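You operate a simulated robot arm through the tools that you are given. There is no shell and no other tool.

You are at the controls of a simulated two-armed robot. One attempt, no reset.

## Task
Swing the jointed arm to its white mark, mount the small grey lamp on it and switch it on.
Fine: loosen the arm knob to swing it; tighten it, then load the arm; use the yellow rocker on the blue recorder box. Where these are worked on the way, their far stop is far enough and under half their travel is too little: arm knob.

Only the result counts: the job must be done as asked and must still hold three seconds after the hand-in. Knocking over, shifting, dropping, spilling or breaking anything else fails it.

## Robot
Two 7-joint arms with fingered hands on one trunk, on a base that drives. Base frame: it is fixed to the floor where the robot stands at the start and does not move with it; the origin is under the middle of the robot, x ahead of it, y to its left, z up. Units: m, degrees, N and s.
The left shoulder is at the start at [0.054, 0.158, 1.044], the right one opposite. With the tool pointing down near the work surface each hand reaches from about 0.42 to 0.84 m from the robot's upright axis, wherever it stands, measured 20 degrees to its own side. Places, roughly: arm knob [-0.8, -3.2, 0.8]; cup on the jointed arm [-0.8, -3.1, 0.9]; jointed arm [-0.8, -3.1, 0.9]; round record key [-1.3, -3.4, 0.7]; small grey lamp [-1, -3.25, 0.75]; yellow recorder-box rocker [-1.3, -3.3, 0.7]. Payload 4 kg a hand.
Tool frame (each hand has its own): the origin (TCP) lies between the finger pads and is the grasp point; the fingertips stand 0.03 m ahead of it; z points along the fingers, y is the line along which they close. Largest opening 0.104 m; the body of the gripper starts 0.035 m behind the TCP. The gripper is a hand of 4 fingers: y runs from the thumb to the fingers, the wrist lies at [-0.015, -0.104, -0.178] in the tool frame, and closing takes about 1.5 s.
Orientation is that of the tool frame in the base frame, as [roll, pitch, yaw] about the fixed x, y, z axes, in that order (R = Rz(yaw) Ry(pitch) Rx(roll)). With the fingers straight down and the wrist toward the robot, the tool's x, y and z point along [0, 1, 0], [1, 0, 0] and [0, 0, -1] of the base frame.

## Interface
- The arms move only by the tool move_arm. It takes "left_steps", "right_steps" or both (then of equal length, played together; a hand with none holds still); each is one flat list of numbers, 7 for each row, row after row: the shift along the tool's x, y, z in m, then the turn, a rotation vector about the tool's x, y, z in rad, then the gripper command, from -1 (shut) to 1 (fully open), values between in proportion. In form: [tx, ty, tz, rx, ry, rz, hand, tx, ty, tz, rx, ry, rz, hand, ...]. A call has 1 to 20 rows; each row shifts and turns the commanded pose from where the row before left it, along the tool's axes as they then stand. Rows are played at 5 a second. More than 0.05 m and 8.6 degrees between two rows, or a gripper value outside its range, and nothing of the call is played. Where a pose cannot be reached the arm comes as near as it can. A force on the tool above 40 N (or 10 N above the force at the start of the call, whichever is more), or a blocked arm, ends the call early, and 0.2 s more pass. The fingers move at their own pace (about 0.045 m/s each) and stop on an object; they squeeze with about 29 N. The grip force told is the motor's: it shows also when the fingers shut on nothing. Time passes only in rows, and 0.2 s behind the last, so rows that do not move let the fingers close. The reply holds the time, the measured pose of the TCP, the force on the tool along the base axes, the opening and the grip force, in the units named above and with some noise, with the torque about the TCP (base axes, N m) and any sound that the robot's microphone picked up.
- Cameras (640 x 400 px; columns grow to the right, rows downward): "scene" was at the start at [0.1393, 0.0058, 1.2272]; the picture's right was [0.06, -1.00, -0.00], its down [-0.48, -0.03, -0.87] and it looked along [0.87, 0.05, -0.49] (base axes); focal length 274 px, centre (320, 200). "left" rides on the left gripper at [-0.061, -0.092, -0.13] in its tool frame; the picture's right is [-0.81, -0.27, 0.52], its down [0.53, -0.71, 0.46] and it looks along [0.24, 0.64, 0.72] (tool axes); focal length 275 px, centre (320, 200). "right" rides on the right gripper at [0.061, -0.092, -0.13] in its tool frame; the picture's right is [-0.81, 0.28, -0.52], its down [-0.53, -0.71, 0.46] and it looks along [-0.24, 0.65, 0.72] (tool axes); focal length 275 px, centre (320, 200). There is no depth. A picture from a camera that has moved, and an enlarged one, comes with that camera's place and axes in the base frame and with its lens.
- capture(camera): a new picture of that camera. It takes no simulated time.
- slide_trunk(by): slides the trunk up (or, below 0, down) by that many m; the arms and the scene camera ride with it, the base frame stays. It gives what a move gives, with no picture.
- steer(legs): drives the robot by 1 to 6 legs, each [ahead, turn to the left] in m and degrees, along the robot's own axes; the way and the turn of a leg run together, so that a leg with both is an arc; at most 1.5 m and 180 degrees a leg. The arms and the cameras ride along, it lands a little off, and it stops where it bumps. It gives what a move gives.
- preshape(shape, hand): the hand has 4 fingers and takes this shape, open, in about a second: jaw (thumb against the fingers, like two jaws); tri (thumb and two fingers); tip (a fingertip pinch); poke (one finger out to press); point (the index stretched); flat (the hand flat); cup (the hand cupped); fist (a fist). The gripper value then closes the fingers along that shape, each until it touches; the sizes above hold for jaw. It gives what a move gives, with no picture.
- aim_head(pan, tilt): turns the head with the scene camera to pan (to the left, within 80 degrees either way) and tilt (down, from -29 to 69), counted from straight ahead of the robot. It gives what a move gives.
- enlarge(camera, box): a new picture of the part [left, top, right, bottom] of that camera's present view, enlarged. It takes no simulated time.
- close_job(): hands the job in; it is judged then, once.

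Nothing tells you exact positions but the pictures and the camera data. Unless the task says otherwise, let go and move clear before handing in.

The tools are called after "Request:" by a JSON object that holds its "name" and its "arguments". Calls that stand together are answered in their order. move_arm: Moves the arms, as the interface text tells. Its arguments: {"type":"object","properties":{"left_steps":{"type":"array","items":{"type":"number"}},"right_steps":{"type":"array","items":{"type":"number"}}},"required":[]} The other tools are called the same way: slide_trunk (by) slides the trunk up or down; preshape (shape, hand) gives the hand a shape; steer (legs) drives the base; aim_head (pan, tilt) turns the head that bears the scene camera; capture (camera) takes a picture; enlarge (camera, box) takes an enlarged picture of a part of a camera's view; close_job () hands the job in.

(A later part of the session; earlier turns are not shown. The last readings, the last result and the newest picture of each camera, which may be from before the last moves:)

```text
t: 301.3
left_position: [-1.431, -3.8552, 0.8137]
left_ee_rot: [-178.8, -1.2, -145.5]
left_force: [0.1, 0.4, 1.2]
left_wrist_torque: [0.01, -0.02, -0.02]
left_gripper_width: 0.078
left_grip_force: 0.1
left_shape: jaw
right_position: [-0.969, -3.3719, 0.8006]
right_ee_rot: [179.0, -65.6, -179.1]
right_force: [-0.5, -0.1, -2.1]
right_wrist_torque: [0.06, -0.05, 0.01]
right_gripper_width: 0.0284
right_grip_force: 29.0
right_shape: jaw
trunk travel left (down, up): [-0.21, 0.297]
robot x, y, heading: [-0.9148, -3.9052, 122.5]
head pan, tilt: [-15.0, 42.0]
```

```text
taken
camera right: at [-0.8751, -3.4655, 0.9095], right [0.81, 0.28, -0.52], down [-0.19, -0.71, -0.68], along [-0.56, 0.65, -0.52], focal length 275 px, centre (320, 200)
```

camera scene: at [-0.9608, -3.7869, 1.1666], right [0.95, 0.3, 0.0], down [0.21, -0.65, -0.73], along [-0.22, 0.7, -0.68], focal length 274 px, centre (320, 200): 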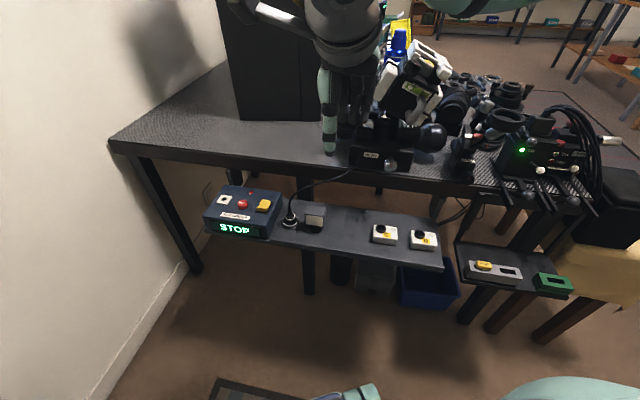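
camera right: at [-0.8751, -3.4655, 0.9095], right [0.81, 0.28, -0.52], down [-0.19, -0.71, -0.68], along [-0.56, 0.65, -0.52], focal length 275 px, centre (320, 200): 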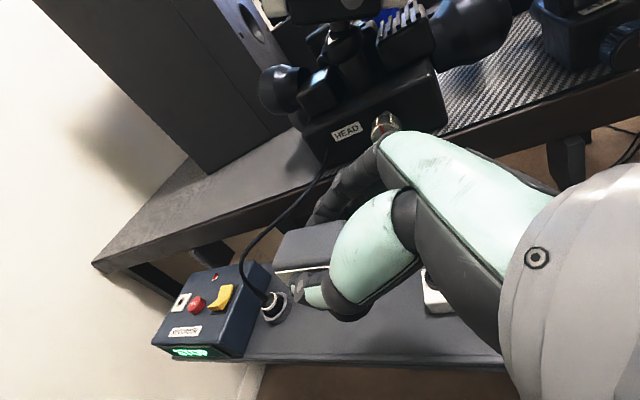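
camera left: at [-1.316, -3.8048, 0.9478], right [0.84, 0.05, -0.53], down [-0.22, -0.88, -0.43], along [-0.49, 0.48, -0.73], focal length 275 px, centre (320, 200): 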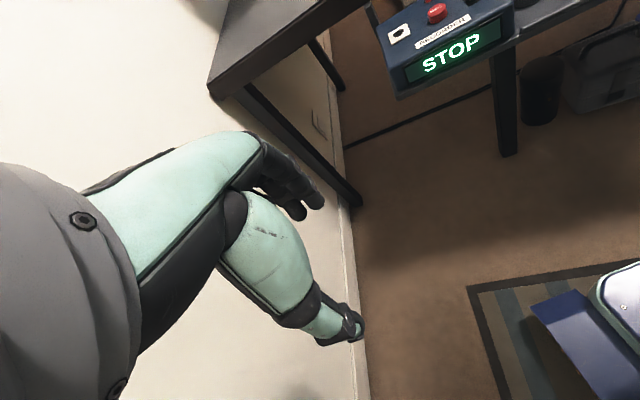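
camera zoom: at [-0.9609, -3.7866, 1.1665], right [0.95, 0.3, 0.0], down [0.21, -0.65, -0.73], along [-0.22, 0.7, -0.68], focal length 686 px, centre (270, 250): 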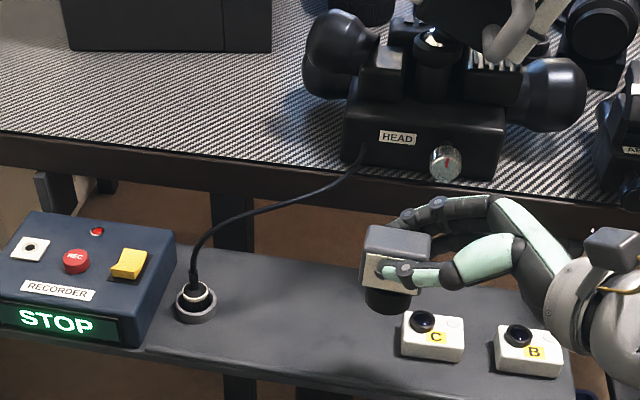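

The lamp is out, upright in the hand, with the cable and plug untouched. I'll raise it, then turn the robot to face the table squarely.

Request:
{"name": "move_arm", "arguments": {"right_steps": [0.034, 0, -0.0156, 0, 0, 0, -0.7, 0.034, 0, -0.0156, 0, 0, 0, -0.7, 0.034, 0, -0.0156, 0, 0, 0, -0.7, 0.034, 0, -0.0156, 0, 0, 0, -0.7, 0.034, 0, -0.0156, 0, 0, 0, -0.7, 0, 0, 0, 0, 0, 0, -0.7]}}

Request:
{"name": "steer", "arguments": {"legs": [[0, -32]]}}

Request:
{"name": "aim_head", "arguments": {"pan": -20, "tilt": 25}}

Request:
{"name": "capture", "arguments": {"camera": "scene"}}

```text
t: 302.7
left_position: [-1.4313, -3.856, 0.8153]
left_ee_rot: [-178.8, -1.1, -145.6]
left_force: [-0.4, -0.6, -0.1]
left_wrist_torque: [0.02, -0.01, -0.01]
left_gripper_width: 0.0779
left_grip_force: 0.0
left_shape: jaw
right_position: [-0.9689, -3.373, 0.9866]
right_ee_rot: [179.1, -65.5, -179.2]
right_force: [-0.6, -0.1, -2.3]
right_wrist_torque: [0.01, -0.03, 0.01]
right_gripper_width: 0.0282
right_grip_force: 29.0
right_shape: jaw
trunk travel left (down, up): [-0.21, 0.297]
robot x, y, heading: [-0.9147, -3.9084, 122.6]
head pan, tilt: [-15.0, 42.0]
```

```text
t: 303.6
left_position: [-1.4343, -3.8563, 0.8152]
left_ee_rot: [-178.2, -6.4, -154.8]
left_force: [1.4, 0.0, -0.3]
left_wrist_torque: [0.0, 0.02, 0.0]
left_gripper_width: 0.0777
left_grip_force: 0.1
left_shape: jaw
right_position: [-0.9367, -3.3867, 0.9968]
right_ee_rot: [176.8, -66.2, 179.9]
right_force: [-0.3, -0.6, -2.5]
right_wrist_torque: [0.01, -0.07, 0.0]
right_gripper_width: 0.0283
right_grip_force: 29.3
right_shape: jaw
trunk travel left (down, up): [-0.21, 0.297]
robot x, y, heading: [-0.9127, -3.9078, 120.0]
head pan, tilt: [-15.0, 42.0]
stopped in leg 1: the robot was blocked; the commanded pose is now the measured one
```

```text
t: 304.4
left_position: [-1.4328, -3.8565, 0.8153]
left_ee_rot: [-178.1, -6.5, -154.8]
left_force: [0.4, -0.7, 0.1]
left_wrist_torque: [-0.02, 0.0, -0.02]
left_gripper_width: 0.0778
left_grip_force: 0.1
left_shape: jaw
right_position: [-0.9365, -3.3848, 0.9974]
right_ee_rot: [176.9, -66.1, 179.9]
right_force: [0.6, 0.6, -1.8]
right_wrist_torque: [-0.03, -0.05, 0.06]
right_gripper_width: 0.0283
right_grip_force: 29.7
right_shape: jaw
trunk travel left (down, up): [-0.21, 0.297]
robot x, y, heading: [-0.9152, -3.9062, 120.0]
head pan, tilt: [-20.0, 25.0]
```

```text
taken
camera scene: at [-0.9507, -3.7745, 1.1927], right [0.98, 0.18, 0.0], down [0.08, -0.43, -0.9], along [-0.16, 0.89, -0.43], focal length 274 px, centre (320, 200)
```

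scene: 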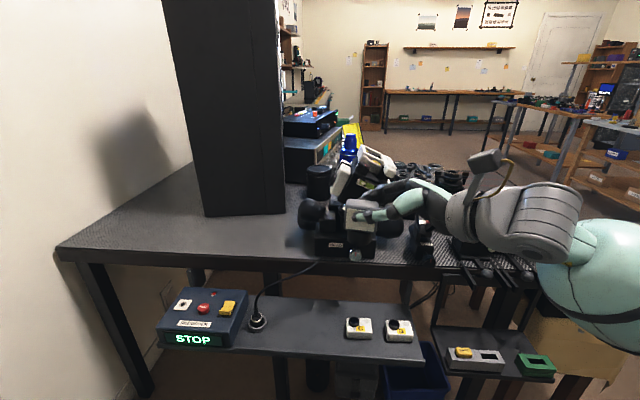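

The turn stopped after 2.6°, and my left hand stayed put while rotating — it seems caught on something. I'll look there.

Request:
{"name": "capture", "arguments": {"camera": "left"}}

Request:
{"name": "aim_head", "arguments": {"pan": 70, "tilt": 30}}

Request:
{"name": "capture", "arguments": {"camera": "scene"}}

```text
taken
camera left: at [-1.3277, -3.9026, 0.941], right [0.8, 0.05, -0.6], down [-0.21, -0.9, -0.37], along [-0.56, 0.42, -0.71], focal length 275 px, centre (320, 200)
```

left: 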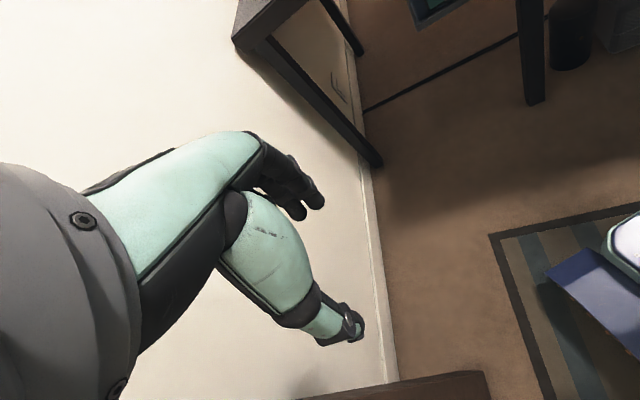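

```text
t: 306.0
left_position: [-1.4333, -3.8559, 0.8162]
left_ee_rot: [-178.3, -6.4, -154.8]
left_force: [-0.6, 0.9, -0.7]
left_wrist_torque: [-0.05, 0.0, -0.01]
left_gripper_width: 0.0782
left_grip_force: 0.0
left_shape: jaw
right_position: [-0.9369, -3.3848, 0.9961]
right_ee_rot: [177.0, -66.0, 179.8]
right_force: [0.2, -0.2, -2.1]
right_wrist_torque: [-0.02, -0.03, 0.0]
right_gripper_width: 0.0281
right_grip_force: 28.9
right_shape: jaw
trunk travel left (down, up): [-0.21, 0.297]
robot x, y, heading: [-0.9116, -3.9051, 119.8]
head pan, tilt: [70.0, 30.0]
```

```text
taken
camera scene: at [-1.0234, -3.8814, 1.1856], right [-0.18, 0.98, -0.01], down [0.5, 0.08, -0.86], along [-0.85, -0.16, -0.5], focal length 274 px, centre (320, 200)
```

scene: 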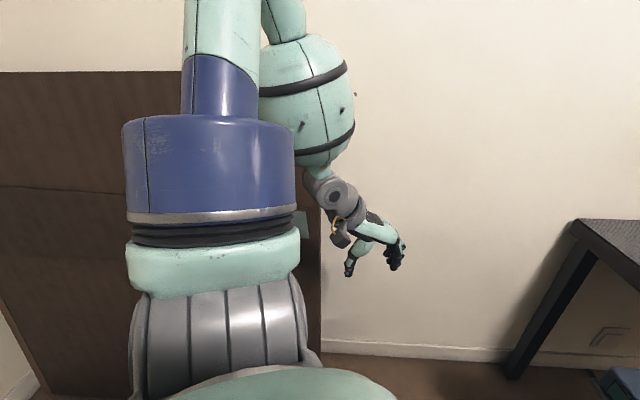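

Request:
{"name": "move_arm", "arguments": {"left_steps": [0, 0, -0.03, 0, 0, 0, 0.5, 0, 0, -0.03, 0, 0, 0, 0.5, 0, 0, -0.03, 0, 0, 0, 0.5, 0, 0, 0, 0, 0, 0, 0.5]}}

Request:
{"name": "aim_head", "arguments": {"pan": 80, "tilt": -15}}

Request:
{"name": "capture", "arguments": {"camera": "scene"}}

```text
t: 307.0
left_position: [-1.4329, -3.8552, 0.8166]
left_ee_rot: [-178.2, -6.3, -154.8]
left_force: [-1.0, 0.5, -0.7]
left_wrist_torque: [-0.02, 0.0, -0.04]
left_gripper_width: 0.078
left_grip_force: 0.1
left_shape: jaw
left hand out of reach, approached as far as the arm can: row 1, 2, 3
right_position: [-0.9361, -3.3859, 0.9967]
right_ee_rot: [177.0, -66.0, 179.9]
right_force: [0.7, -0.1, -1.4]
right_wrist_torque: [0.01, -0.03, -0.01]
right_gripper_width: 0.028
right_grip_force: 29.1
right_shape: jaw
trunk travel left (down, up): [-0.21, 0.297]
robot x, y, heading: [-0.9146, -3.9046, 120.4]
head pan, tilt: [70.0, 30.0]
```

```text
t: 308.1
left_position: [-1.4329, -3.8566, 0.8155]
left_ee_rot: [-178.2, -6.4, -154.8]
left_force: [0.1, 1.3, 0.4]
left_wrist_torque: [-0.01, -0.01, 0.03]
left_gripper_width: 0.078
left_grip_force: 0.0
left_shape: jaw
right_position: [-0.937, -3.3862, 0.9969]
right_ee_rot: [177.2, -66.0, 179.6]
right_force: [-1.1, -0.6, -1.5]
right_wrist_torque: [0.01, -0.02, 0.02]
right_gripper_width: 0.028
right_grip_force: 29.0
right_shape: jaw
trunk travel left (down, up): [-0.21, 0.297]
robot x, y, heading: [-0.9102, -3.9063, 120.2]
head pan, tilt: [80.0, -15.0]
```

```text
taken
camera scene: at [-1.0104, -3.8925, 1.2565], right [-0.34, 0.94, -0.01], down [-0.24, -0.1, -0.97], along [-0.91, -0.33, 0.26], focal length 274 px, centre (320, 200)
```

scene: 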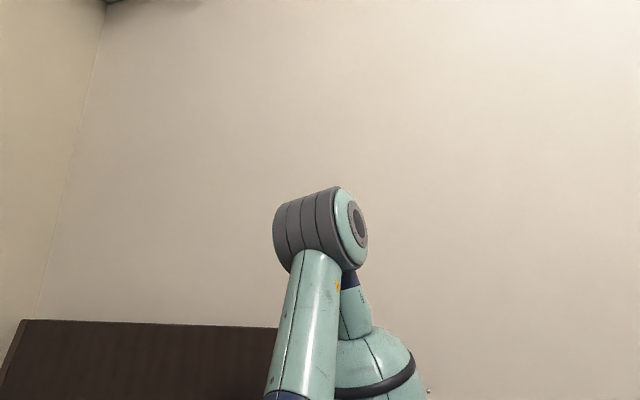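

The left arm is free in the air, so the stop looks like a hiccup. I'll try the turn again.

Request:
{"name": "steer", "arguments": {"legs": [[0, -30]]}}

Request:
{"name": "aim_head", "arguments": {"pan": -15, "tilt": 25}}

Request:
{"name": "capture", "arguments": {"camera": "scene"}}

```text
t: 309.0
left_position: [-1.4323, -3.8576, 0.8186]
left_ee_rot: [-176.7, -10.9, -165.2]
left_force: [-0.6, -0.4, 0.5]
left_wrist_torque: [0.01, 0.0, 0.01]
left_gripper_width: 0.078
left_grip_force: 0.1
left_shape: jaw
right_position: [-0.9011, -3.3838, 1.0078]
right_ee_rot: [178.6, -66.8, 174.7]
right_force: [0.4, 0.0, -1.8]
right_wrist_torque: [-0.01, -0.05, -0.04]
right_gripper_width: 0.0279
right_grip_force: 29.2
right_shape: jaw
trunk travel left (down, up): [-0.21, 0.297]
robot x, y, heading: [-0.9148, -3.903, 118.4]
head pan, tilt: [80.0, -15.0]
stopped in leg 1: the robot was blocked; the commanded pose is now the measured one
```

```text
t: 310.7
left_position: [-1.4326, -3.8564, 0.8169]
left_ee_rot: [-176.6, -10.8, -165.1]
left_force: [0.5, -1.1, -0.1]
left_wrist_torque: [-0.02, 0.03, 0.02]
left_gripper_width: 0.0779
left_grip_force: 0.1
left_shape: jaw
right_position: [-0.9038, -3.3831, 1.0086]
right_ee_rot: [178.3, -66.9, 175.1]
right_force: [-0.6, 0.5, -1.8]
right_wrist_torque: [0.0, -0.07, 0.0]
right_gripper_width: 0.0281
right_grip_force: 29.1
right_shape: jaw
trunk travel left (down, up): [-0.21, 0.297]
robot x, y, heading: [-0.9115, -3.9058, 118.1]
head pan, tilt: [-15.0, 25.0]
```

```text
taken
camera scene: at [-0.9539, -3.7751, 1.1928], right [0.97, 0.23, 0.0], down [0.1, -0.42, -0.9], along [-0.2, 0.88, -0.43], focal length 274 px, centre (320, 200)
```

scene: 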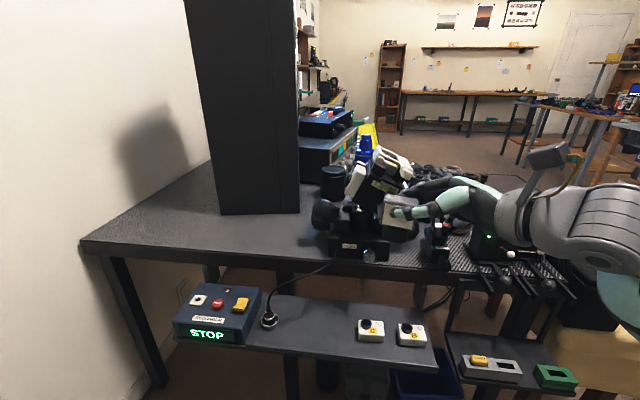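

The base stops each time my left arm is in its strained posture, so I'll first relax the left arm: yaw it back and move it a bit.

Request:
{"name": "move_arm", "arguments": {"left_steps": [0, 0, 0, 0, 0, 0.12, 0.5, 0, 0, 0, 0, 0, 0.12, 0.5, 0, 0, 0, 0, 0, 0.12, 0.5, 0, 0, 0, 0, 0, 0.12, 0.5, 0, 0, 0, 0, 0, 0.12, 0.5, 0, 0, 0, 0, 0, 0.12, 0.5, 0, 0, 0, 0, 0, 0.12, 0.5, 0, 0, 0, 0, 0, 0, 0.5]}}

Request:
{"name": "move_arm", "arguments": {"left_steps": [0, 0, -0.03, 0, 0, 0, 0.5, 0, 0, -0.03, 0, 0, 0, 0.5, 0, 0, -0.03, 0, 0, 0, 0.5, 0, 0, 0, 0, 0, 0, 0.5]}}

```text
t: 312.5
left_position: [-1.3764, -3.8519, 0.7574]
left_ee_rot: [-171.5, -6.0, 150.1]
left_force: [0.7, 0.5, 0.3]
left_wrist_torque: [0.01, 0.01, 0.01]
left_gripper_width: 0.0778
left_grip_force: 0.0
left_shape: jaw
left hand out of reach, approached as far as the arm can: row 1, 2, 3, 4, 5
right_position: [-0.903, -3.3857, 1.0097]
right_ee_rot: [177.9, -66.9, 175.3]
right_force: [0.1, -0.8, -3.3]
right_wrist_torque: [0.0, -0.04, -0.01]
right_gripper_width: 0.0283
right_grip_force: 28.8
right_shape: jaw
trunk travel left (down, up): [-0.21, 0.297]
robot x, y, heading: [-0.9199, -3.9057, 118.2]
head pan, tilt: [-15.0, 25.0]
```

```text
t: 313.5
left_position: [-1.3736, -3.8474, 0.778]
left_ee_rot: [-171.4, -6.2, 150.0]
left_force: [0.6, -0.4, -0.6]
left_wrist_torque: [0.03, -0.01, 0.01]
left_gripper_width: 0.0777
left_grip_force: 0.1
left_shape: jaw
left hand out of reach, approached as far as the arm can: row 1, 2, 3
right_position: [-0.9033, -3.3839, 1.0083]
right_ee_rot: [178.0, -66.9, 175.2]
right_force: [-0.2, 0.4, -3.3]
right_wrist_torque: [-0.01, -0.06, -0.03]
right_gripper_width: 0.0282
right_grip_force: 29.2
right_shape: jaw
trunk travel left (down, up): [-0.21, 0.297]
robot x, y, heading: [-0.9141, -3.9019, 118.0]
head pan, tilt: [-15.0, 25.0]
```

Request:
{"name": "move_arm", "arguments": {"left_steps": [0, 0, 0, -0.0756, 0.121, 0, 0.5, 0, 0, 0, -0.0756, 0.121, 0, 0.5, 0, 0, 0, -0.0756, 0.121, 0, 0.5, 0, 0, 0, -0.0756, 0.121, 0, 0.5, 0, 0, 0, -0.0756, 0.121, 0, 0.5, 0, 0, 0, -0.0756, 0.121, 0, 0.5, 0, 0, 0, -0.0756, 0.121, 0, 0.5, 0, 0, 0, -0.0756, 0.121, 0, 0.5, 0, 0, 0, -0.0756, 0.121, 0, 0.5, 0, 0, 0, -0.0756, 0.121, 0, 0.5, 0, 0, 0, -0.0756, 0.121, 0, 0.5, 0, 0, 0, 0, 0, 0, 0.5]}}

Request:
{"name": "aim_head", "arguments": {"pan": 60, "tilt": 20}}

Request:
{"name": "capture", "arguments": {"camera": "scene"}}

```text
t: 316.1
left_position: [-1.3825, -3.8466, 0.7747]
left_ee_rot: [88.4, -68.6, -150.0]
left_force: [-0.4, -0.3, -0.1]
left_wrist_torque: [0.0, 0.0, 0.02]
left_gripper_width: 0.078
left_grip_force: 0.1
left_shape: jaw
left hand out of reach, approached as far as the arm can: row 2, 3
right_position: [-0.903, -3.3827, 1.0075]
right_ee_rot: [178.1, -67.0, 175.2]
right_force: [-0.5, -0.1, -2.8]
right_wrist_torque: [0.0, -0.05, -0.02]
right_gripper_width: 0.0282
right_grip_force: 29.5
right_shape: jaw
trunk travel left (down, up): [-0.21, 0.297]
robot x, y, heading: [-0.913, -3.9097, 118.3]
head pan, tilt: [-15.0, 25.0]
```

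```text
t: 317.6
left_position: [-1.3833, -3.848, 0.7757]
left_ee_rot: [88.4, -68.4, -150.0]
left_force: [0.1, 0.5, -0.2]
left_wrist_torque: [0.03, -0.02, 0.01]
left_gripper_width: 0.0778
left_grip_force: 0.0
left_shape: jaw
right_position: [-0.9023, -3.3836, 1.0082]
right_ee_rot: [177.9, -67.0, 175.5]
right_force: [-0.6, 0.2, -1.6]
right_wrist_torque: [0.0, 0.02, 0.02]
right_gripper_width: 0.0283
right_grip_force: 28.9
right_shape: jaw
trunk travel left (down, up): [-0.21, 0.297]
robot x, y, heading: [-0.9108, -3.9066, 118.0]
head pan, tilt: [60.0, 20.0]
```

```text
taken
camera scene: at [-1.0261, -3.8616, 1.2014], right [0.03, 1.0, -0.01], down [0.35, -0.02, -0.94], along [-0.94, 0.03, -0.35], focal length 274 px, centre (320, 200)
```

scene: 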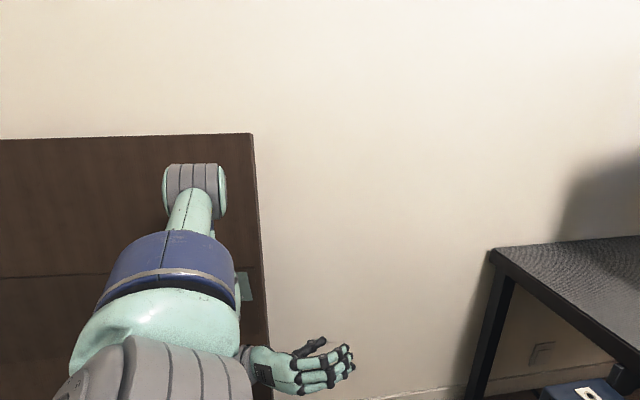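

Request:
{"name": "steer", "arguments": {"legs": [[0, -28]]}}

Request:
{"name": "aim_head", "arguments": {"pan": -15, "tilt": 25}}

Request:
{"name": "capture", "arguments": {"camera": "scene"}}

```text
t: 319.6
left_position: [-1.3012, -3.6343, 0.7753]
left_ee_rot: [88.5, -68.5, -178.1]
left_force: [0.3, -0.3, -0.3]
left_wrist_torque: [0.03, 0.0, 0.01]
left_gripper_width: 0.0777
left_grip_force: 0.0
left_shape: jaw
right_position: [-0.6664, -3.4501, 1.0104]
right_ee_rot: [176.7, -66.3, 150.9]
right_force: [0.6, 0.5, -3.1]
right_wrist_torque: [-0.03, -0.04, -0.03]
right_gripper_width: 0.028
right_grip_force: 28.7
right_shape: jaw
trunk travel left (down, up): [-0.21, 0.297]
robot x, y, heading: [-0.9154, -3.9049, 90.2]
head pan, tilt: [60.0, 20.0]
```

```text
t: 321.1
left_position: [-1.3005, -3.6437, 0.7784]
left_ee_rot: [86.4, -68.5, -176.0]
left_force: [0.3, 0.3, -0.5]
left_wrist_torque: [-0.01, 0.02, 0.05]
left_gripper_width: 0.0781
left_grip_force: 0.0
left_shape: jaw
right_position: [-0.6607, -3.4551, 1.0163]
right_ee_rot: [176.9, -66.8, 149.8]
right_force: [0.2, -0.9, -2.0]
right_wrist_torque: [-0.02, -0.07, 0.01]
right_gripper_width: 0.0279
right_grip_force: 29.2
right_shape: jaw
trunk travel left (down, up): [-0.21, 0.297]
robot x, y, heading: [-0.9171, -3.9062, 90.2]
head pan, tilt: [-15.0, 25.0]
```

```text
taken
camera scene: at [-0.8897, -3.7703, 1.1928], right [0.97, -0.25, 0.0], down [-0.11, -0.42, -0.9], along [0.23, 0.87, -0.43], focal length 274 px, centre (320, 200)
```

scene: 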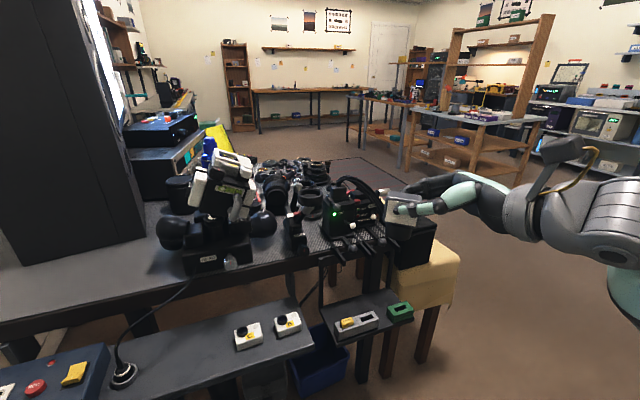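

The turn worked. The lamp is at about [-0.67, -3.45], and I'm square to the table. I'll check the cup's position again from here before moving the lamp over it.

Request:
{"name": "aim_head", "arguments": {"pan": -12, "tilt": 28}}

Request:
{"name": "capture", "arguments": {"camera": "scene"}}

Request:
{"name": "enlarge", "arguments": {"camera": "scene", "box": [270, 140, 350, 240]}}

```text
t: 321.7
left_position: [-1.3008, -3.6433, 0.7789]
left_ee_rot: [86.9, -68.5, -176.4]
left_force: [-0.7, -0.5, -1.5]
left_wrist_torque: [0.01, 0.04, 0.0]
left_gripper_width: 0.0781
left_grip_force: 0.1
left_shape: jaw
right_position: [-0.6609, -3.4552, 1.0165]
right_ee_rot: [177.0, -66.9, 149.9]
right_force: [-0.6, -0.7, -3.0]
right_wrist_torque: [0.0, -0.06, 0.0]
right_gripper_width: 0.028
right_grip_force: 29.0
right_shape: jaw
trunk travel left (down, up): [-0.21, 0.297]
robot x, y, heading: [-0.917, -3.9046, 90.5]
head pan, tilt: [-12.0, 28.0]
```

```text
taken
camera scene: at [-0.8946, -3.7702, 1.188], right [0.98, -0.2, 0.0], down [-0.1, -0.47, -0.88], along [0.18, 0.86, -0.48], focal length 274 px, centre (320, 200)
```

scene: 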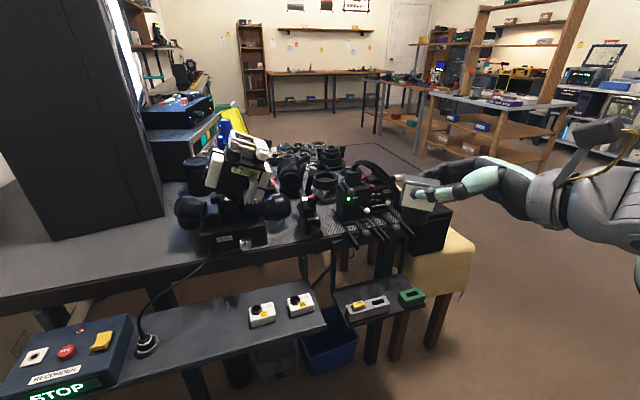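

```text
4.00 times, centred on (310, 190) of scene
camera zoom: at [-0.8946, -3.7702, 1.188], right [0.98, -0.2, 0.0], down [-0.1, -0.47, -0.88], along [0.18, 0.86, -0.48], focal length 1098 px, centre (360, 240)
```

zoom: 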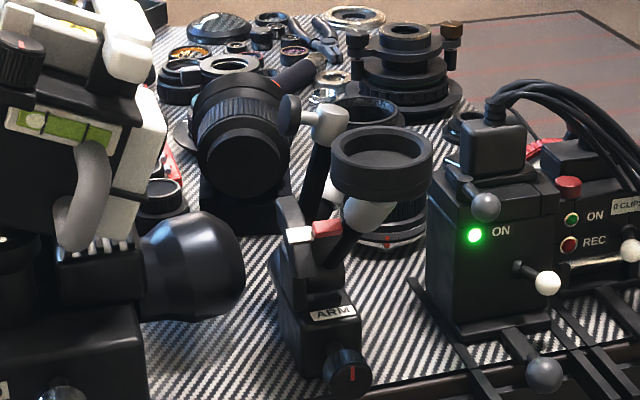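

The rim centre comes out at [-0.760, -3.188, 0.9225] (two views agree). I'll also check how the lamp sits in my hand.

Request:
{"name": "enlarge", "arguments": {"camera": "scene", "box": [385, 150, 475, 230]}}

Request:
{"name": "enlarge", "arguments": {"camera": "right", "box": [200, 180, 400, 330]}}

```text
5.00 times, centred on (430, 190) of scene
camera zoom: at [-0.8946, -3.7702, 1.188], right [0.98, -0.2, 0.0], down [-0.1, -0.47, -0.88], along [0.18, 0.86, -0.48], focal length 1372 px, centre (-230, 250)
```

zoom: 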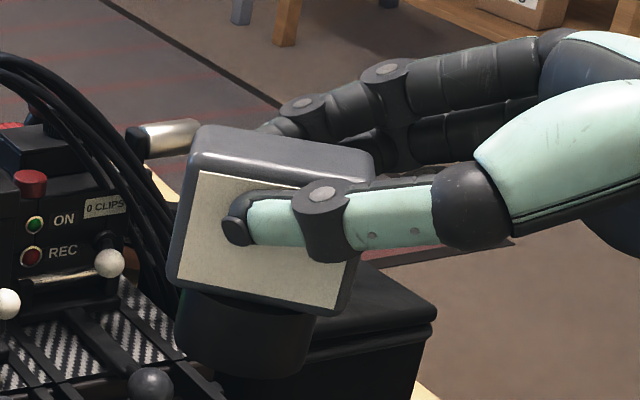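

```text
2.67 times, centred on (300, 255) of right
camera zoom: at [-0.6314, -3.5867, 1.1208], right [0.82, -0.19, -0.54], down [-0.56, -0.47, -0.68], along [-0.12, 0.86, -0.49], focal length 734 px, centre (373, 53)
```

zoom: 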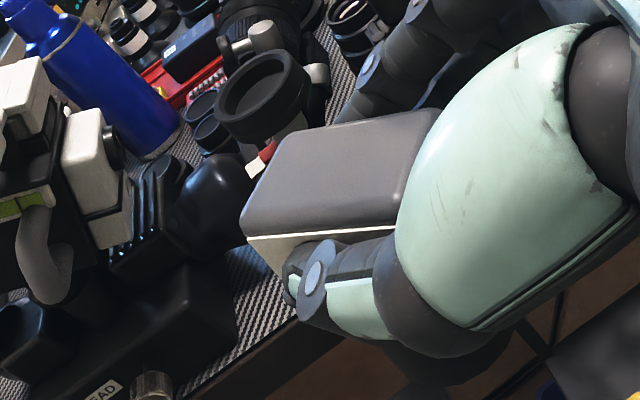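

The lamp hangs upright in the hand; its stub (≈40 mm wide) should be about (-17, +8, -62) mm from the TCP. I'll fine-level it and move it over the cup, about 5 cm above the rim.

Request:
{"name": "move_arm", "arguments": {"right_steps": [0, 0, 0, 0.04, -0.024, 0, -0.7, 0.0143, 0.0261, 0.0251, 0, 0, 0, -0.7, 0.0143, 0.0261, 0.0251, 0, 0, 0, -0.7, 0.0143, 0.0261, 0.0251, 0, 0, 0, -0.7, 0.0143, 0.0261, 0.0251, 0, 0, 0, -0.7, 0.0143, 0.0261, 0.0251, 0, 0, 0, -0.7, 0.0143, 0.0261, 0.0251, 0, 0, 0, -0.7, 0, 0, 0, 0, 0, 0, -0.7]}}

Request:
{"name": "capture", "arguments": {"camera": "scene"}}

Request:
{"name": "enlarge", "arguments": {"camera": "scene", "box": [280, 120, 420, 240]}}

```text
t: 323.5
left_position: [-1.3006, -3.6437, 0.7792]
left_ee_rot: [86.5, -68.4, -176.1]
left_force: [0.0, -0.8, -0.2]
left_wrist_torque: [0.01, -0.02, -0.02]
left_gripper_width: 0.078
left_grip_force: 0.1
left_shape: jaw
right_position: [-0.7393, -3.2381, 1.0359]
right_ee_rot: [177.9, -65.3, 152.0]
right_force: [0.0, 0.0, -2.2]
right_wrist_torque: [0.0, -0.04, -0.01]
right_gripper_width: 0.0279
right_grip_force: 28.9
right_shape: jaw
trunk travel left (down, up): [-0.21, 0.297]
robot x, y, heading: [-0.9173, -3.9083, 90.0]
head pan, tilt: [-12.0, 28.0]
```

```text
taken
camera scene: at [-0.8942, -3.7706, 1.188], right [0.98, -0.2, 0.0], down [-0.1, -0.47, -0.88], along [0.18, 0.86, -0.48], focal length 274 px, centre (320, 200)
```

scene: 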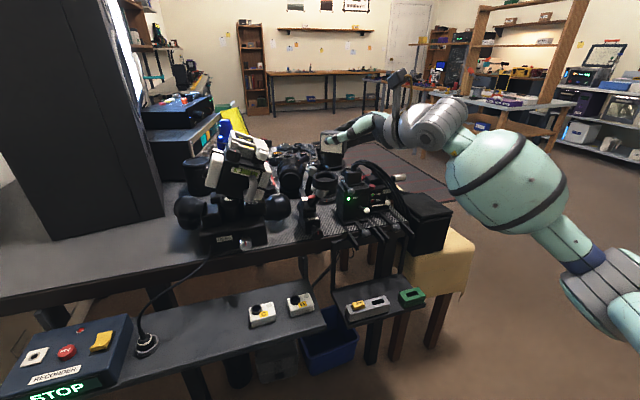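

```text
3.33 times, centred on (350, 180) of scene
camera zoom: at [-0.8942, -3.7706, 1.188], right [0.98, -0.2, 0.0], down [-0.1, -0.47, -0.88], along [0.18, 0.86, -0.48], focal length 915 px, centre (220, 267)
```

zoom: 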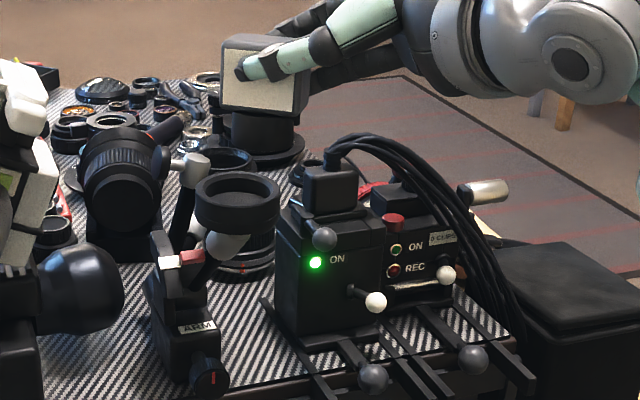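

Request:
{"name": "move_arm", "arguments": {"right_steps": [0.0048, 0.0175, 0.0106, 0.02, 0, 0, -0.7, 0.0048, 0.0175, 0.0106, 0, 0, 0, -0.7, 0, 0, 0, 0, 0, 0, -0.7]}}

Request:
{"name": "enlarge", "arguments": {"camera": "scene", "box": [280, 110, 400, 220]}}

Request:
{"name": "enlarge", "arguments": {"camera": "right", "box": [200, 150, 400, 330]}}

```text
t: 324.3
left_position: [-1.3006, -3.6434, 0.7801]
left_ee_rot: [86.5, -68.5, -176.0]
left_force: [0.0, 0.3, -0.8]
left_wrist_torque: [-0.01, 0.0, -0.02]
left_gripper_width: 0.0777
left_grip_force: 0.0
left_shape: jaw
right_position: [-0.7401, -3.1964, 1.0341]
right_ee_rot: [178.8, -65.3, 152.1]
right_force: [-0.1, -0.8, -1.9]
right_wrist_torque: [-0.01, -0.06, 0.0]
right_gripper_width: 0.0277
right_grip_force: 28.7
right_shape: jaw
trunk travel left (down, up): [-0.21, 0.297]
robot x, y, heading: [-0.9159, -3.9076, 90.1]
head pan, tilt: [-12.0, 28.0]
```

```text
3.64 times, centred on (340, 165) of scene
camera zoom: at [-0.8944, -3.77, 1.188], right [0.98, -0.2, 0.0], down [-0.1, -0.47, -0.88], along [0.18, 0.86, -0.48], focal length 998 px, centre (247, 327)
```

zoom: 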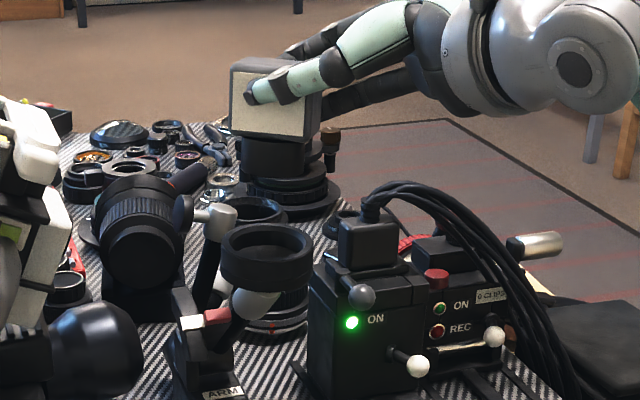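

```text
2.22 times, centred on (300, 240) of right
camera zoom: at [-0.7044, -3.3235, 1.1428], right [0.84, -0.15, -0.52], down [-0.51, -0.53, -0.68], along [-0.17, 0.84, -0.52], focal length 612 px, centre (364, 111)
```

zoom: 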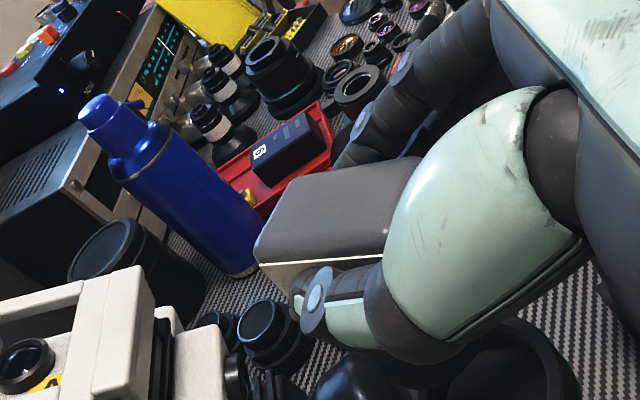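

Request:
{"name": "enlarge", "arguments": {"camera": "scene", "box": [315, 120, 365, 205]}}

```text
4.71 times, centred on (340, 162) of scene
camera zoom: at [-0.8944, -3.77, 1.188], right [0.98, -0.2, 0.0], down [-0.1, -0.47, -0.88], along [0.18, 0.86, -0.48], focal length 1292 px, centre (226, 376)
```

zoom: 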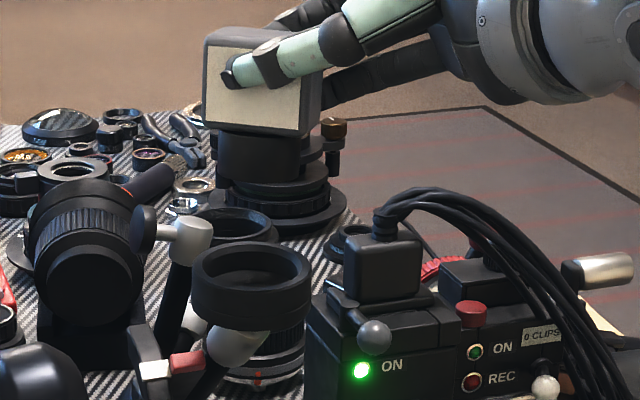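

Request:
{"name": "move_arm", "arguments": {"right_steps": [-0.008, -0.0014, 0.0066, 0, 0, 0, -0.7, -0.0091, 0, 0.00415, 0, 0, 0, -0.7, -0.0091, 0, 0.00415, 0, 0, 0, -0.7, -0.0091, 0, 0.00415, 0, 0, 0, -0.7, 0, 0, 0, 0, 0, 0, -0.7]}}

Request:
{"name": "enlarge", "arguments": {"camera": "scene", "box": [315, 130, 365, 205]}}

```text
t: 325.5
left_position: [-1.3015, -3.6437, 0.7779]
left_ee_rot: [86.6, -68.5, -176.1]
left_force: [0.1, -0.4, 0.3]
left_wrist_torque: [0.03, 0.04, 0.03]
left_gripper_width: 0.0779
left_grip_force: 0.1
left_shape: jaw
right_position: [-0.7445, -3.1959, 0.9937]
right_ee_rot: [179.1, -65.3, 152.0]
right_force: [-0.2, 0.3, -1.5]
right_wrist_torque: [-0.02, -0.05, 0.02]
right_gripper_width: 0.0278
right_grip_force: 29.1
right_shape: jaw
trunk travel left (down, up): [-0.21, 0.297]
robot x, y, heading: [-0.9178, -3.9058, 90.0]
head pan, tilt: [-12.0, 28.0]
```

```text
5.33 times, centred on (340, 168) of scene
camera zoom: at [-0.8947, -3.7699, 1.1879], right [0.98, -0.2, 0.0], down [-0.1, -0.47, -0.88], along [0.18, 0.86, -0.48], focal length 1464 px, centre (213, 373)
```

zoom: 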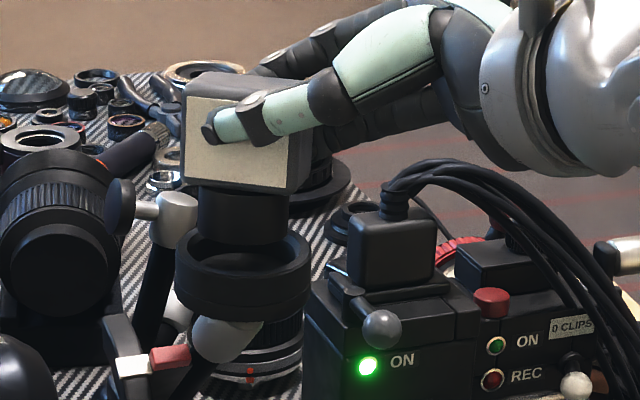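

The stub is laterally centred over the cup. I'll lower a bit more and check front-to-back alignment close up.

Request:
{"name": "move_arm", "arguments": {"right_steps": [-0.0055, 0, 0.0025, 0, 0, 0, -0.7, -0.0045, 0, 0.002, 0, 0, 0, -0.7, 0, 0, 0, 0, 0, 0, -0.7]}}

Request:
{"name": "enlarge", "arguments": {"camera": "scene", "box": [322, 155, 362, 195]}}

Request:
{"name": "enlarge", "arguments": {"camera": "right", "box": [200, 200, 400, 380]}}

```text
t: 326.3
left_position: [-1.3019, -3.6432, 0.7776]
left_ee_rot: [86.6, -68.5, -176.2]
left_force: [0.2, 0.6, 0.3]
left_wrist_torque: [0.01, 0.0, 0.03]
left_gripper_width: 0.0777
left_grip_force: 0.1
left_shape: jaw
right_position: [-0.7448, -3.1962, 0.9841]
right_ee_rot: [178.9, -65.3, 152.2]
right_force: [0.7, -0.9, -2.4]
right_wrist_torque: [-0.01, -0.07, 0.01]
right_gripper_width: 0.0279
right_grip_force: 29.0
right_shape: jaw
trunk travel left (down, up): [-0.21, 0.297]
robot x, y, heading: [-0.9156, -3.9038, 90.5]
head pan, tilt: [-12.0, 28.0]
```

```text
10.00 times, centred on (342, 175) of scene
camera zoom: at [-0.8947, -3.7698, 1.1879], right [0.98, -0.2, 0.0], down [-0.1, -0.47, -0.88], along [0.18, 0.86, -0.48], focal length 2745 px, centre (100, 450)
```

zoom: 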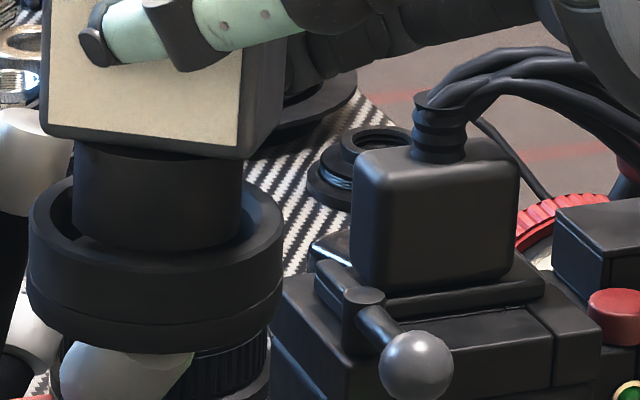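

```text
2.22 times, centred on (300, 290) of right
camera zoom: at [-0.7069, -3.3235, 1.0919], right [0.84, -0.15, -0.52], down [-0.51, -0.53, -0.68], along [-0.17, 0.84, -0.52], focal length 612 px, centre (364, 0)
```

zoom: 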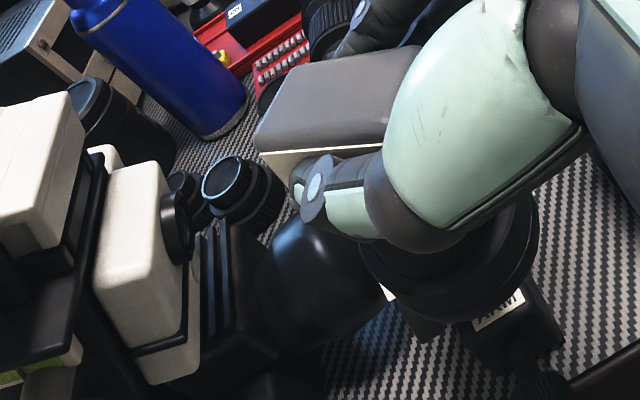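

Front-to-back looks aligned too; the stub is right at rim level. I'll lower in small steps, watching the force.

Request:
{"name": "move_arm", "arguments": {"right_steps": [-0.0036, 0, 0.0017, 0, 0, 0, -0.7, -0.0018, 0, 0.0008, 0, 0, 0, -0.7, 0, 0, 0, 0, 0, 0, -0.7]}}

Request:
{"name": "enlarge", "arguments": {"camera": "scene", "box": [322, 155, 362, 195]}}

```text
t: 327.1
left_position: [-1.301, -3.6435, 0.7782]
left_ee_rot: [86.8, -68.5, -176.4]
left_force: [-0.5, 0.6, -0.1]
left_wrist_torque: [-0.04, -0.01, -0.01]
left_gripper_width: 0.078
left_grip_force: 0.1
left_shape: jaw
right_position: [-0.7443, -3.1977, 0.9794]
right_ee_rot: [178.2, -65.5, 152.7]
right_force: [-2.0, 6.1, 10.0]
right_wrist_torque: [0.21, 0.05, -0.06]
right_gripper_width: 0.0278
right_grip_force: 28.8
right_shape: jaw
trunk travel left (down, up): [-0.21, 0.297]
robot x, y, heading: [-0.9175, -3.9074, 90.2]
head pan, tilt: [-12.0, 28.0]
```

```text
10.00 times, centred on (342, 175) of scene
camera zoom: at [-0.8951, -3.7704, 1.1881], right [0.98, -0.2, 0.0], down [-0.1, -0.47, -0.88], along [0.18, 0.86, -0.48], focal length 2745 px, centre (100, 450)
```

zoom: 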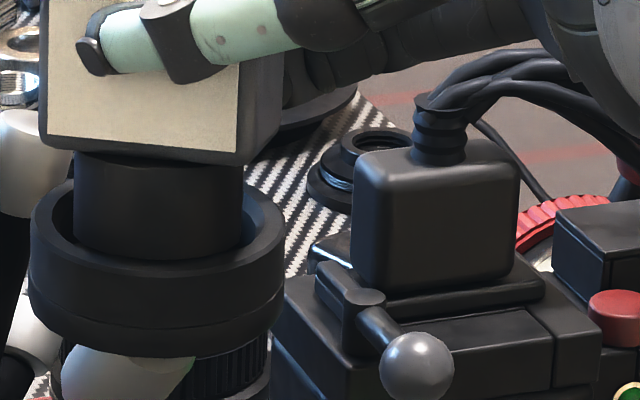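

Contact with a push toward +y means the stub is catching the front rim. I'll lift slightly, shift 4 mm forward, and lower again.

Request:
{"name": "move_arm", "arguments": {"right_steps": [0.0046, 0, -0.0021, 0, 0, 0, -0.7, 0.0009, 0.0038, 0.0018, 0, 0, 0, -0.7, -0.0036, 0, 0.0017, 0, 0, 0, -0.7, -0.0018, 0, 0.0008, 0, 0, 0, -0.7, 0, 0, 0, 0, 0, 0, -0.7]}}

Request:
{"name": "enlarge", "arguments": {"camera": "scene", "box": [322, 155, 362, 195]}}

```text
t: 328.3
left_position: [-1.3013, -3.6434, 0.7787]
left_ee_rot: [86.9, -68.4, -176.5]
left_force: [-0.3, -0.1, 1.2]
left_wrist_torque: [0.01, 0.01, -0.01]
left_gripper_width: 0.078
left_grip_force: 0.1
left_shape: jaw
right_position: [-0.7434, -3.1932, 0.9769]
right_ee_rot: [178.6, -65.3, 152.2]
right_force: [1.9, 3.0, 4.2]
right_wrist_torque: [0.11, 0.03, -0.05]
right_gripper_width: 0.0278
right_grip_force: 28.8
right_shape: jaw
trunk travel left (down, up): [-0.21, 0.297]
robot x, y, heading: [-0.916, -3.9068, 90.2]
head pan, tilt: [-12.0, 28.0]
```

```text
10.00 times, centred on (342, 175) of scene
camera zoom: at [-0.8946, -3.7701, 1.188], right [0.98, -0.2, 0.0], down [-0.1, -0.47, -0.88], along [0.18, 0.86, -0.48], focal length 2745 px, centre (100, 450)
```

zoom: 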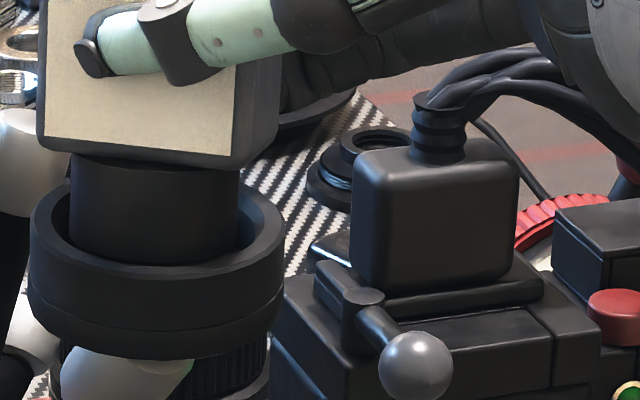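

Request:
{"name": "move_arm", "arguments": {"right_steps": [0.0027, 0, -0.0012, 0, 0, 0, -0.7, 0.0002, 0.0031, 0.0004, 0, 0, 0, -0.7, -0.0027, 0, 0.0012, 0, 0, 0, -0.7, -0.0027, 0, 0.0012, 0, 0, 0, -0.7, 0, 0, 0, 0, 0, 0, -0.7]}}

Request:
{"name": "enlarge", "arguments": {"camera": "scene", "box": [322, 155, 362, 195]}}

```text
t: 329.5
left_position: [-1.3014, -3.6442, 0.779]
left_ee_rot: [86.6, -68.5, -176.2]
left_force: [0.6, -0.3, -0.3]
left_wrist_torque: [-0.02, 0.0, -0.01]
left_gripper_width: 0.0781
left_grip_force: 0.0
left_shape: jaw
right_position: [-0.743, -3.1909, 0.9739]
right_ee_rot: [178.7, -65.4, 152.2]
right_force: [0.5, 0.0, -2.6]
right_wrist_torque: [0.0, -0.01, -0.01]
right_gripper_width: 0.0277
right_grip_force: 29.1
right_shape: jaw
trunk travel left (down, up): [-0.21, 0.297]
robot x, y, heading: [-0.9148, -3.9036, 90.4]
head pan, tilt: [-12.0, 28.0]
```

```text
10.00 times, centred on (342, 175) of scene
camera zoom: at [-0.8946, -3.7698, 1.1879], right [0.98, -0.2, 0.0], down [-0.1, -0.47, -0.88], along [0.18, 0.86, -0.48], focal length 2745 px, centre (100, 450)
```

zoom: 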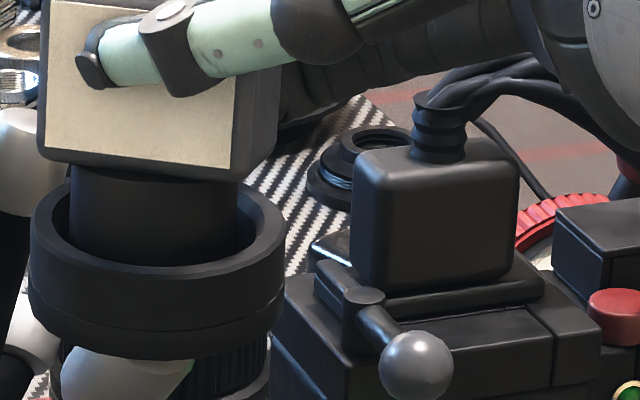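

The stub slipped into the cup (force back to just the lamp's weight). Lowering further to the floor of the cup.

Request:
{"name": "move_arm", "arguments": {"right_steps": [-0.0027, 0, 0.0012, 0, 0, 0, -0.7, 0, 0, 0, 0, 0, 0, -0.7]}}

Request:
{"name": "move_arm", "arguments": {"right_steps": [-0.0027, 0, 0.0012, 0, 0, 0, -0.7, 0, 0, 0, 0, 0, 0, -0.7]}}

```text
t: 330.1
left_position: [-1.3007, -3.6431, 0.779]
left_ee_rot: [86.8, -68.4, -176.4]
left_force: [0.7, 0.8, -0.3]
left_wrist_torque: [0.02, 0.02, 0.0]
left_gripper_width: 0.0777
left_grip_force: 0.1
left_shape: jaw
right_position: [-0.744, -3.1889, 0.9717]
right_ee_rot: [178.6, -65.4, 152.4]
right_force: [-0.2, 1.2, -1.3]
right_wrist_torque: [-0.02, -0.06, 0.0]
right_gripper_width: 0.028
right_grip_force: 28.3
right_shape: jaw
trunk travel left (down, up): [-0.21, 0.297]
robot x, y, heading: [-0.9136, -3.904, 90.5]
head pan, tilt: [-12.0, 28.0]
```

```text
t: 330.7
left_position: [-1.3008, -3.6433, 0.78]
left_ee_rot: [86.8, -68.5, -176.3]
left_force: [0.4, -0.5, 0.2]
left_wrist_torque: [-0.03, -0.01, 0.02]
left_gripper_width: 0.078
left_grip_force: 0.1
left_shape: jaw
right_position: [-0.7405, -3.1907, 0.9696]
right_ee_rot: [178.3, -65.5, 152.6]
right_force: [-0.4, -0.2, 5.7]
right_wrist_torque: [0.13, 0.05, 0.02]
right_gripper_width: 0.0278
right_grip_force: 28.6
right_shape: jaw
trunk travel left (down, up): [-0.21, 0.297]
robot x, y, heading: [-0.9174, -3.9061, 90.4]
head pan, tilt: [-12.0, 28.0]
```

Floor contact (about 8 N upward) at TCP z≈0.97. Checking the view before releasing.

Request:
{"name": "enlarge", "arguments": {"camera": "scene", "box": [315, 140, 375, 205]}}

```text
6.15 times, centred on (345, 172) of scene
camera zoom: at [-0.8949, -3.7709, 1.1881], right [0.98, -0.2, 0.0], down [-0.1, -0.47, -0.88], along [0.18, 0.86, -0.48], focal length 1689 px, centre (166, 369)
```

zoom: 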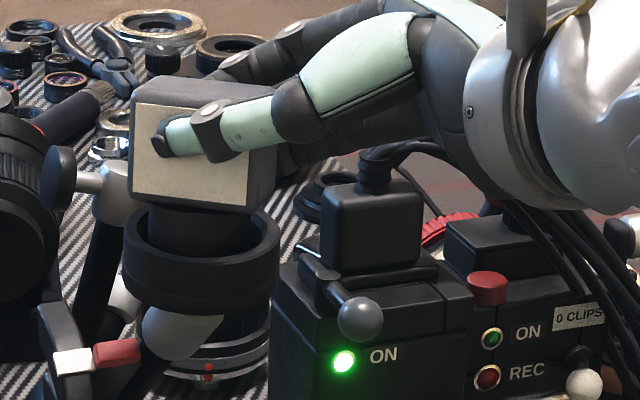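

Request:
{"name": "move_arm", "arguments": {"right_steps": [0, 0, 0, 0, 0, 0, -0.45, 0, 0, 0, 0, 0, 0, -0.4, 0, 0, 0, 0, 0, 0, -0.3, 0, 0, 0, 0, 0, 0, -0.2, 0, 0, 0, 0, 0, 0, -0.1, 0, 0, 0, 0, 0, 0, 0.0, 0, 0, 0, 0, 0, 0, 0.06, 0, 0, 0, 0, 0, 0, 0.06]}}

Request:
{"name": "enlarge", "arguments": {"camera": "scene", "box": [315, 140, 375, 205]}}

```text
t: 332.5
left_position: [-1.3012, -3.6437, 0.7789]
left_ee_rot: [86.6, -68.4, -176.2]
left_force: [0.1, 0.3, -1.1]
left_wrist_torque: [-0.03, -0.01, -0.03]
left_gripper_width: 0.0782
left_grip_force: 0.1
left_shape: jaw
right_position: [-0.7428, -3.1883, 0.9675]
right_ee_rot: [178.8, -65.2, 152.3]
right_force: [0.5, 0.4, 1.0]
right_wrist_torque: [0.0, 0.01, 0.03]
right_gripper_width: 0.0545
right_grip_force: 0.0
right_shape: jaw
trunk travel left (down, up): [-0.21, 0.297]
robot x, y, heading: [-0.913, -3.9081, 90.1]
head pan, tilt: [-12.0, 28.0]
```

```text
6.15 times, centred on (345, 172) of scene
camera zoom: at [-0.8947, -3.7701, 1.188], right [0.98, -0.2, 0.0], down [-0.1, -0.47, -0.88], along [0.18, 0.86, -0.48], focal length 1689 px, centre (166, 369)
```

zoom: 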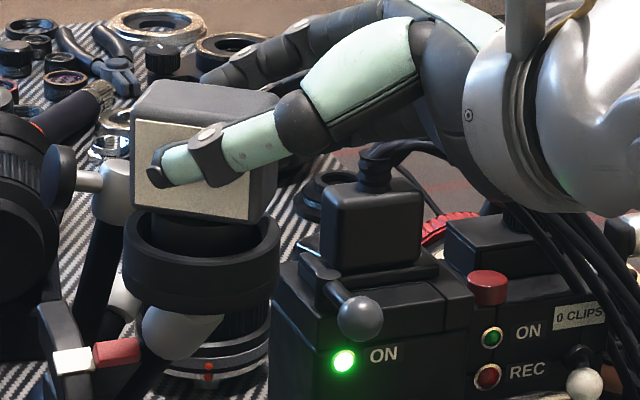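

The lamp stands in the cup on its own. I'll withdraw the hand along its own axis, then up and away.

Request:
{"name": "move_arm", "arguments": {"right_steps": [0, 0, -0.015, 0, 0, 0, 0.06, 0, 0, -0.02, 0, 0, 0, 0.06, 0, 0, -0.025, 0, 0, 0, 0.06, 0, 0, -0.03, 0, 0, 0, 0.06, 0.005, 0, -0.035, 0, 0, 0, 0.06, 0.01, -0.01, -0.035, 0, 0, 0, 0.06, 0.02, -0.02, -0.03, 0, 0, 0, 0.06, 0.02, -0.02, -0.03, 0, 0, 0, 0.06, 0, 0, 0, 0, 0, 0, 0.06]}}

Request:
{"name": "capture", "arguments": {"camera": "scene"}}

Request:
{"name": "enlarge", "arguments": {"camera": "scene", "box": [295, 140, 375, 220]}}

```text
t: 334.5
left_position: [-1.3003, -3.642, 0.7776]
left_ee_rot: [86.8, -68.5, -176.3]
left_force: [0.3, 0.8, 0.2]
left_wrist_torque: [-0.04, -0.02, -0.01]
left_gripper_width: 0.078
left_grip_force: 0.0
left_shape: jaw
right_position: [-0.6118, -3.3181, 1.1089]
right_ee_rot: [179.2, -65.3, 151.8]
right_force: [0.4, 0.2, -0.1]
right_wrist_torque: [-0.02, 0.03, 0.0]
right_gripper_width: 0.0546
right_grip_force: 0.1
right_shape: jaw
trunk travel left (down, up): [-0.21, 0.297]
robot x, y, heading: [-0.9136, -3.9049, 90.2]
head pan, tilt: [-12.0, 28.0]
```

```text
taken
camera scene: at [-0.8947, -3.7696, 1.1879], right [0.98, -0.2, 0.0], down [-0.1, -0.47, -0.88], along [0.18, 0.86, -0.48], focal length 274 px, centre (320, 200)
```

scene: 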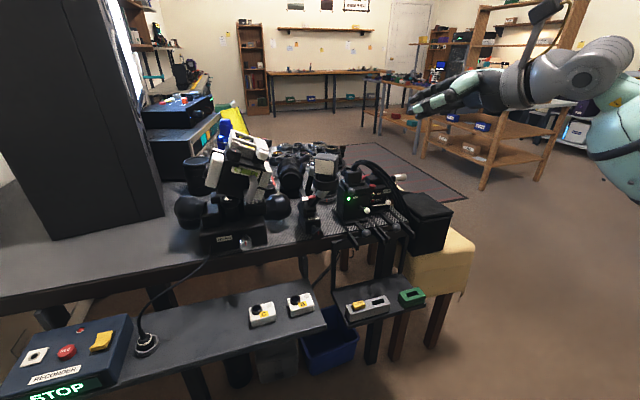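

```text
5.00 times, centred on (335, 180) of scene
camera zoom: at [-0.8947, -3.7696, 1.1879], right [0.98, -0.2, 0.0], down [-0.1, -0.47, -0.88], along [0.18, 0.86, -0.48], focal length 1372 px, centre (245, 300)
```

zoom: 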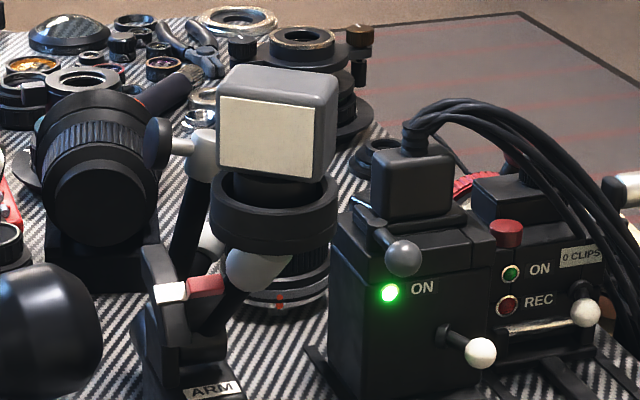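

The lamp is seated upright in the cup, and the marks are still aligned. Now the yellow rocker: I'll look at the recorder box closely.

Request:
{"name": "aim_head", "arguments": {"pan": 22, "tilt": 42}}

Request:
{"name": "capture", "arguments": {"camera": "scene"}}

```text
t: 335.5
left_position: [-1.3018, -3.6441, 0.7781]
left_ee_rot: [86.7, -68.5, -176.3]
left_force: [-0.1, 0.3, 0.1]
left_wrist_torque: [0.02, -0.03, 0.01]
left_gripper_width: 0.0781
left_grip_force: 0.1
left_shape: jaw
right_position: [-0.6134, -3.3194, 1.1085]
right_ee_rot: [178.9, -65.3, 152.0]
right_force: [0.7, 0.7, -0.4]
right_wrist_torque: [-0.02, -0.02, -0.01]
right_gripper_width: 0.0549
right_grip_force: 0.0
right_shape: jaw
trunk travel left (down, up): [-0.21, 0.297]
robot x, y, heading: [-0.915, -3.9069, 90.3]
head pan, tilt: [22.0, 42.0]
```

```text
taken
camera scene: at [-0.9448, -3.7823, 1.1667], right [0.93, 0.38, -0.01], down [0.25, -0.63, -0.73], along [-0.28, 0.68, -0.68], focal length 274 px, centre (320, 200)
```

scene: 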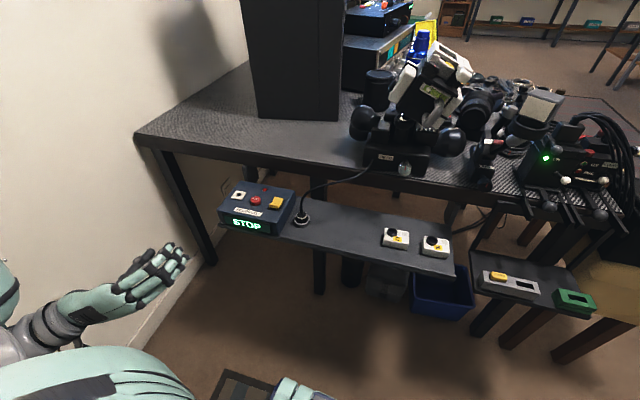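

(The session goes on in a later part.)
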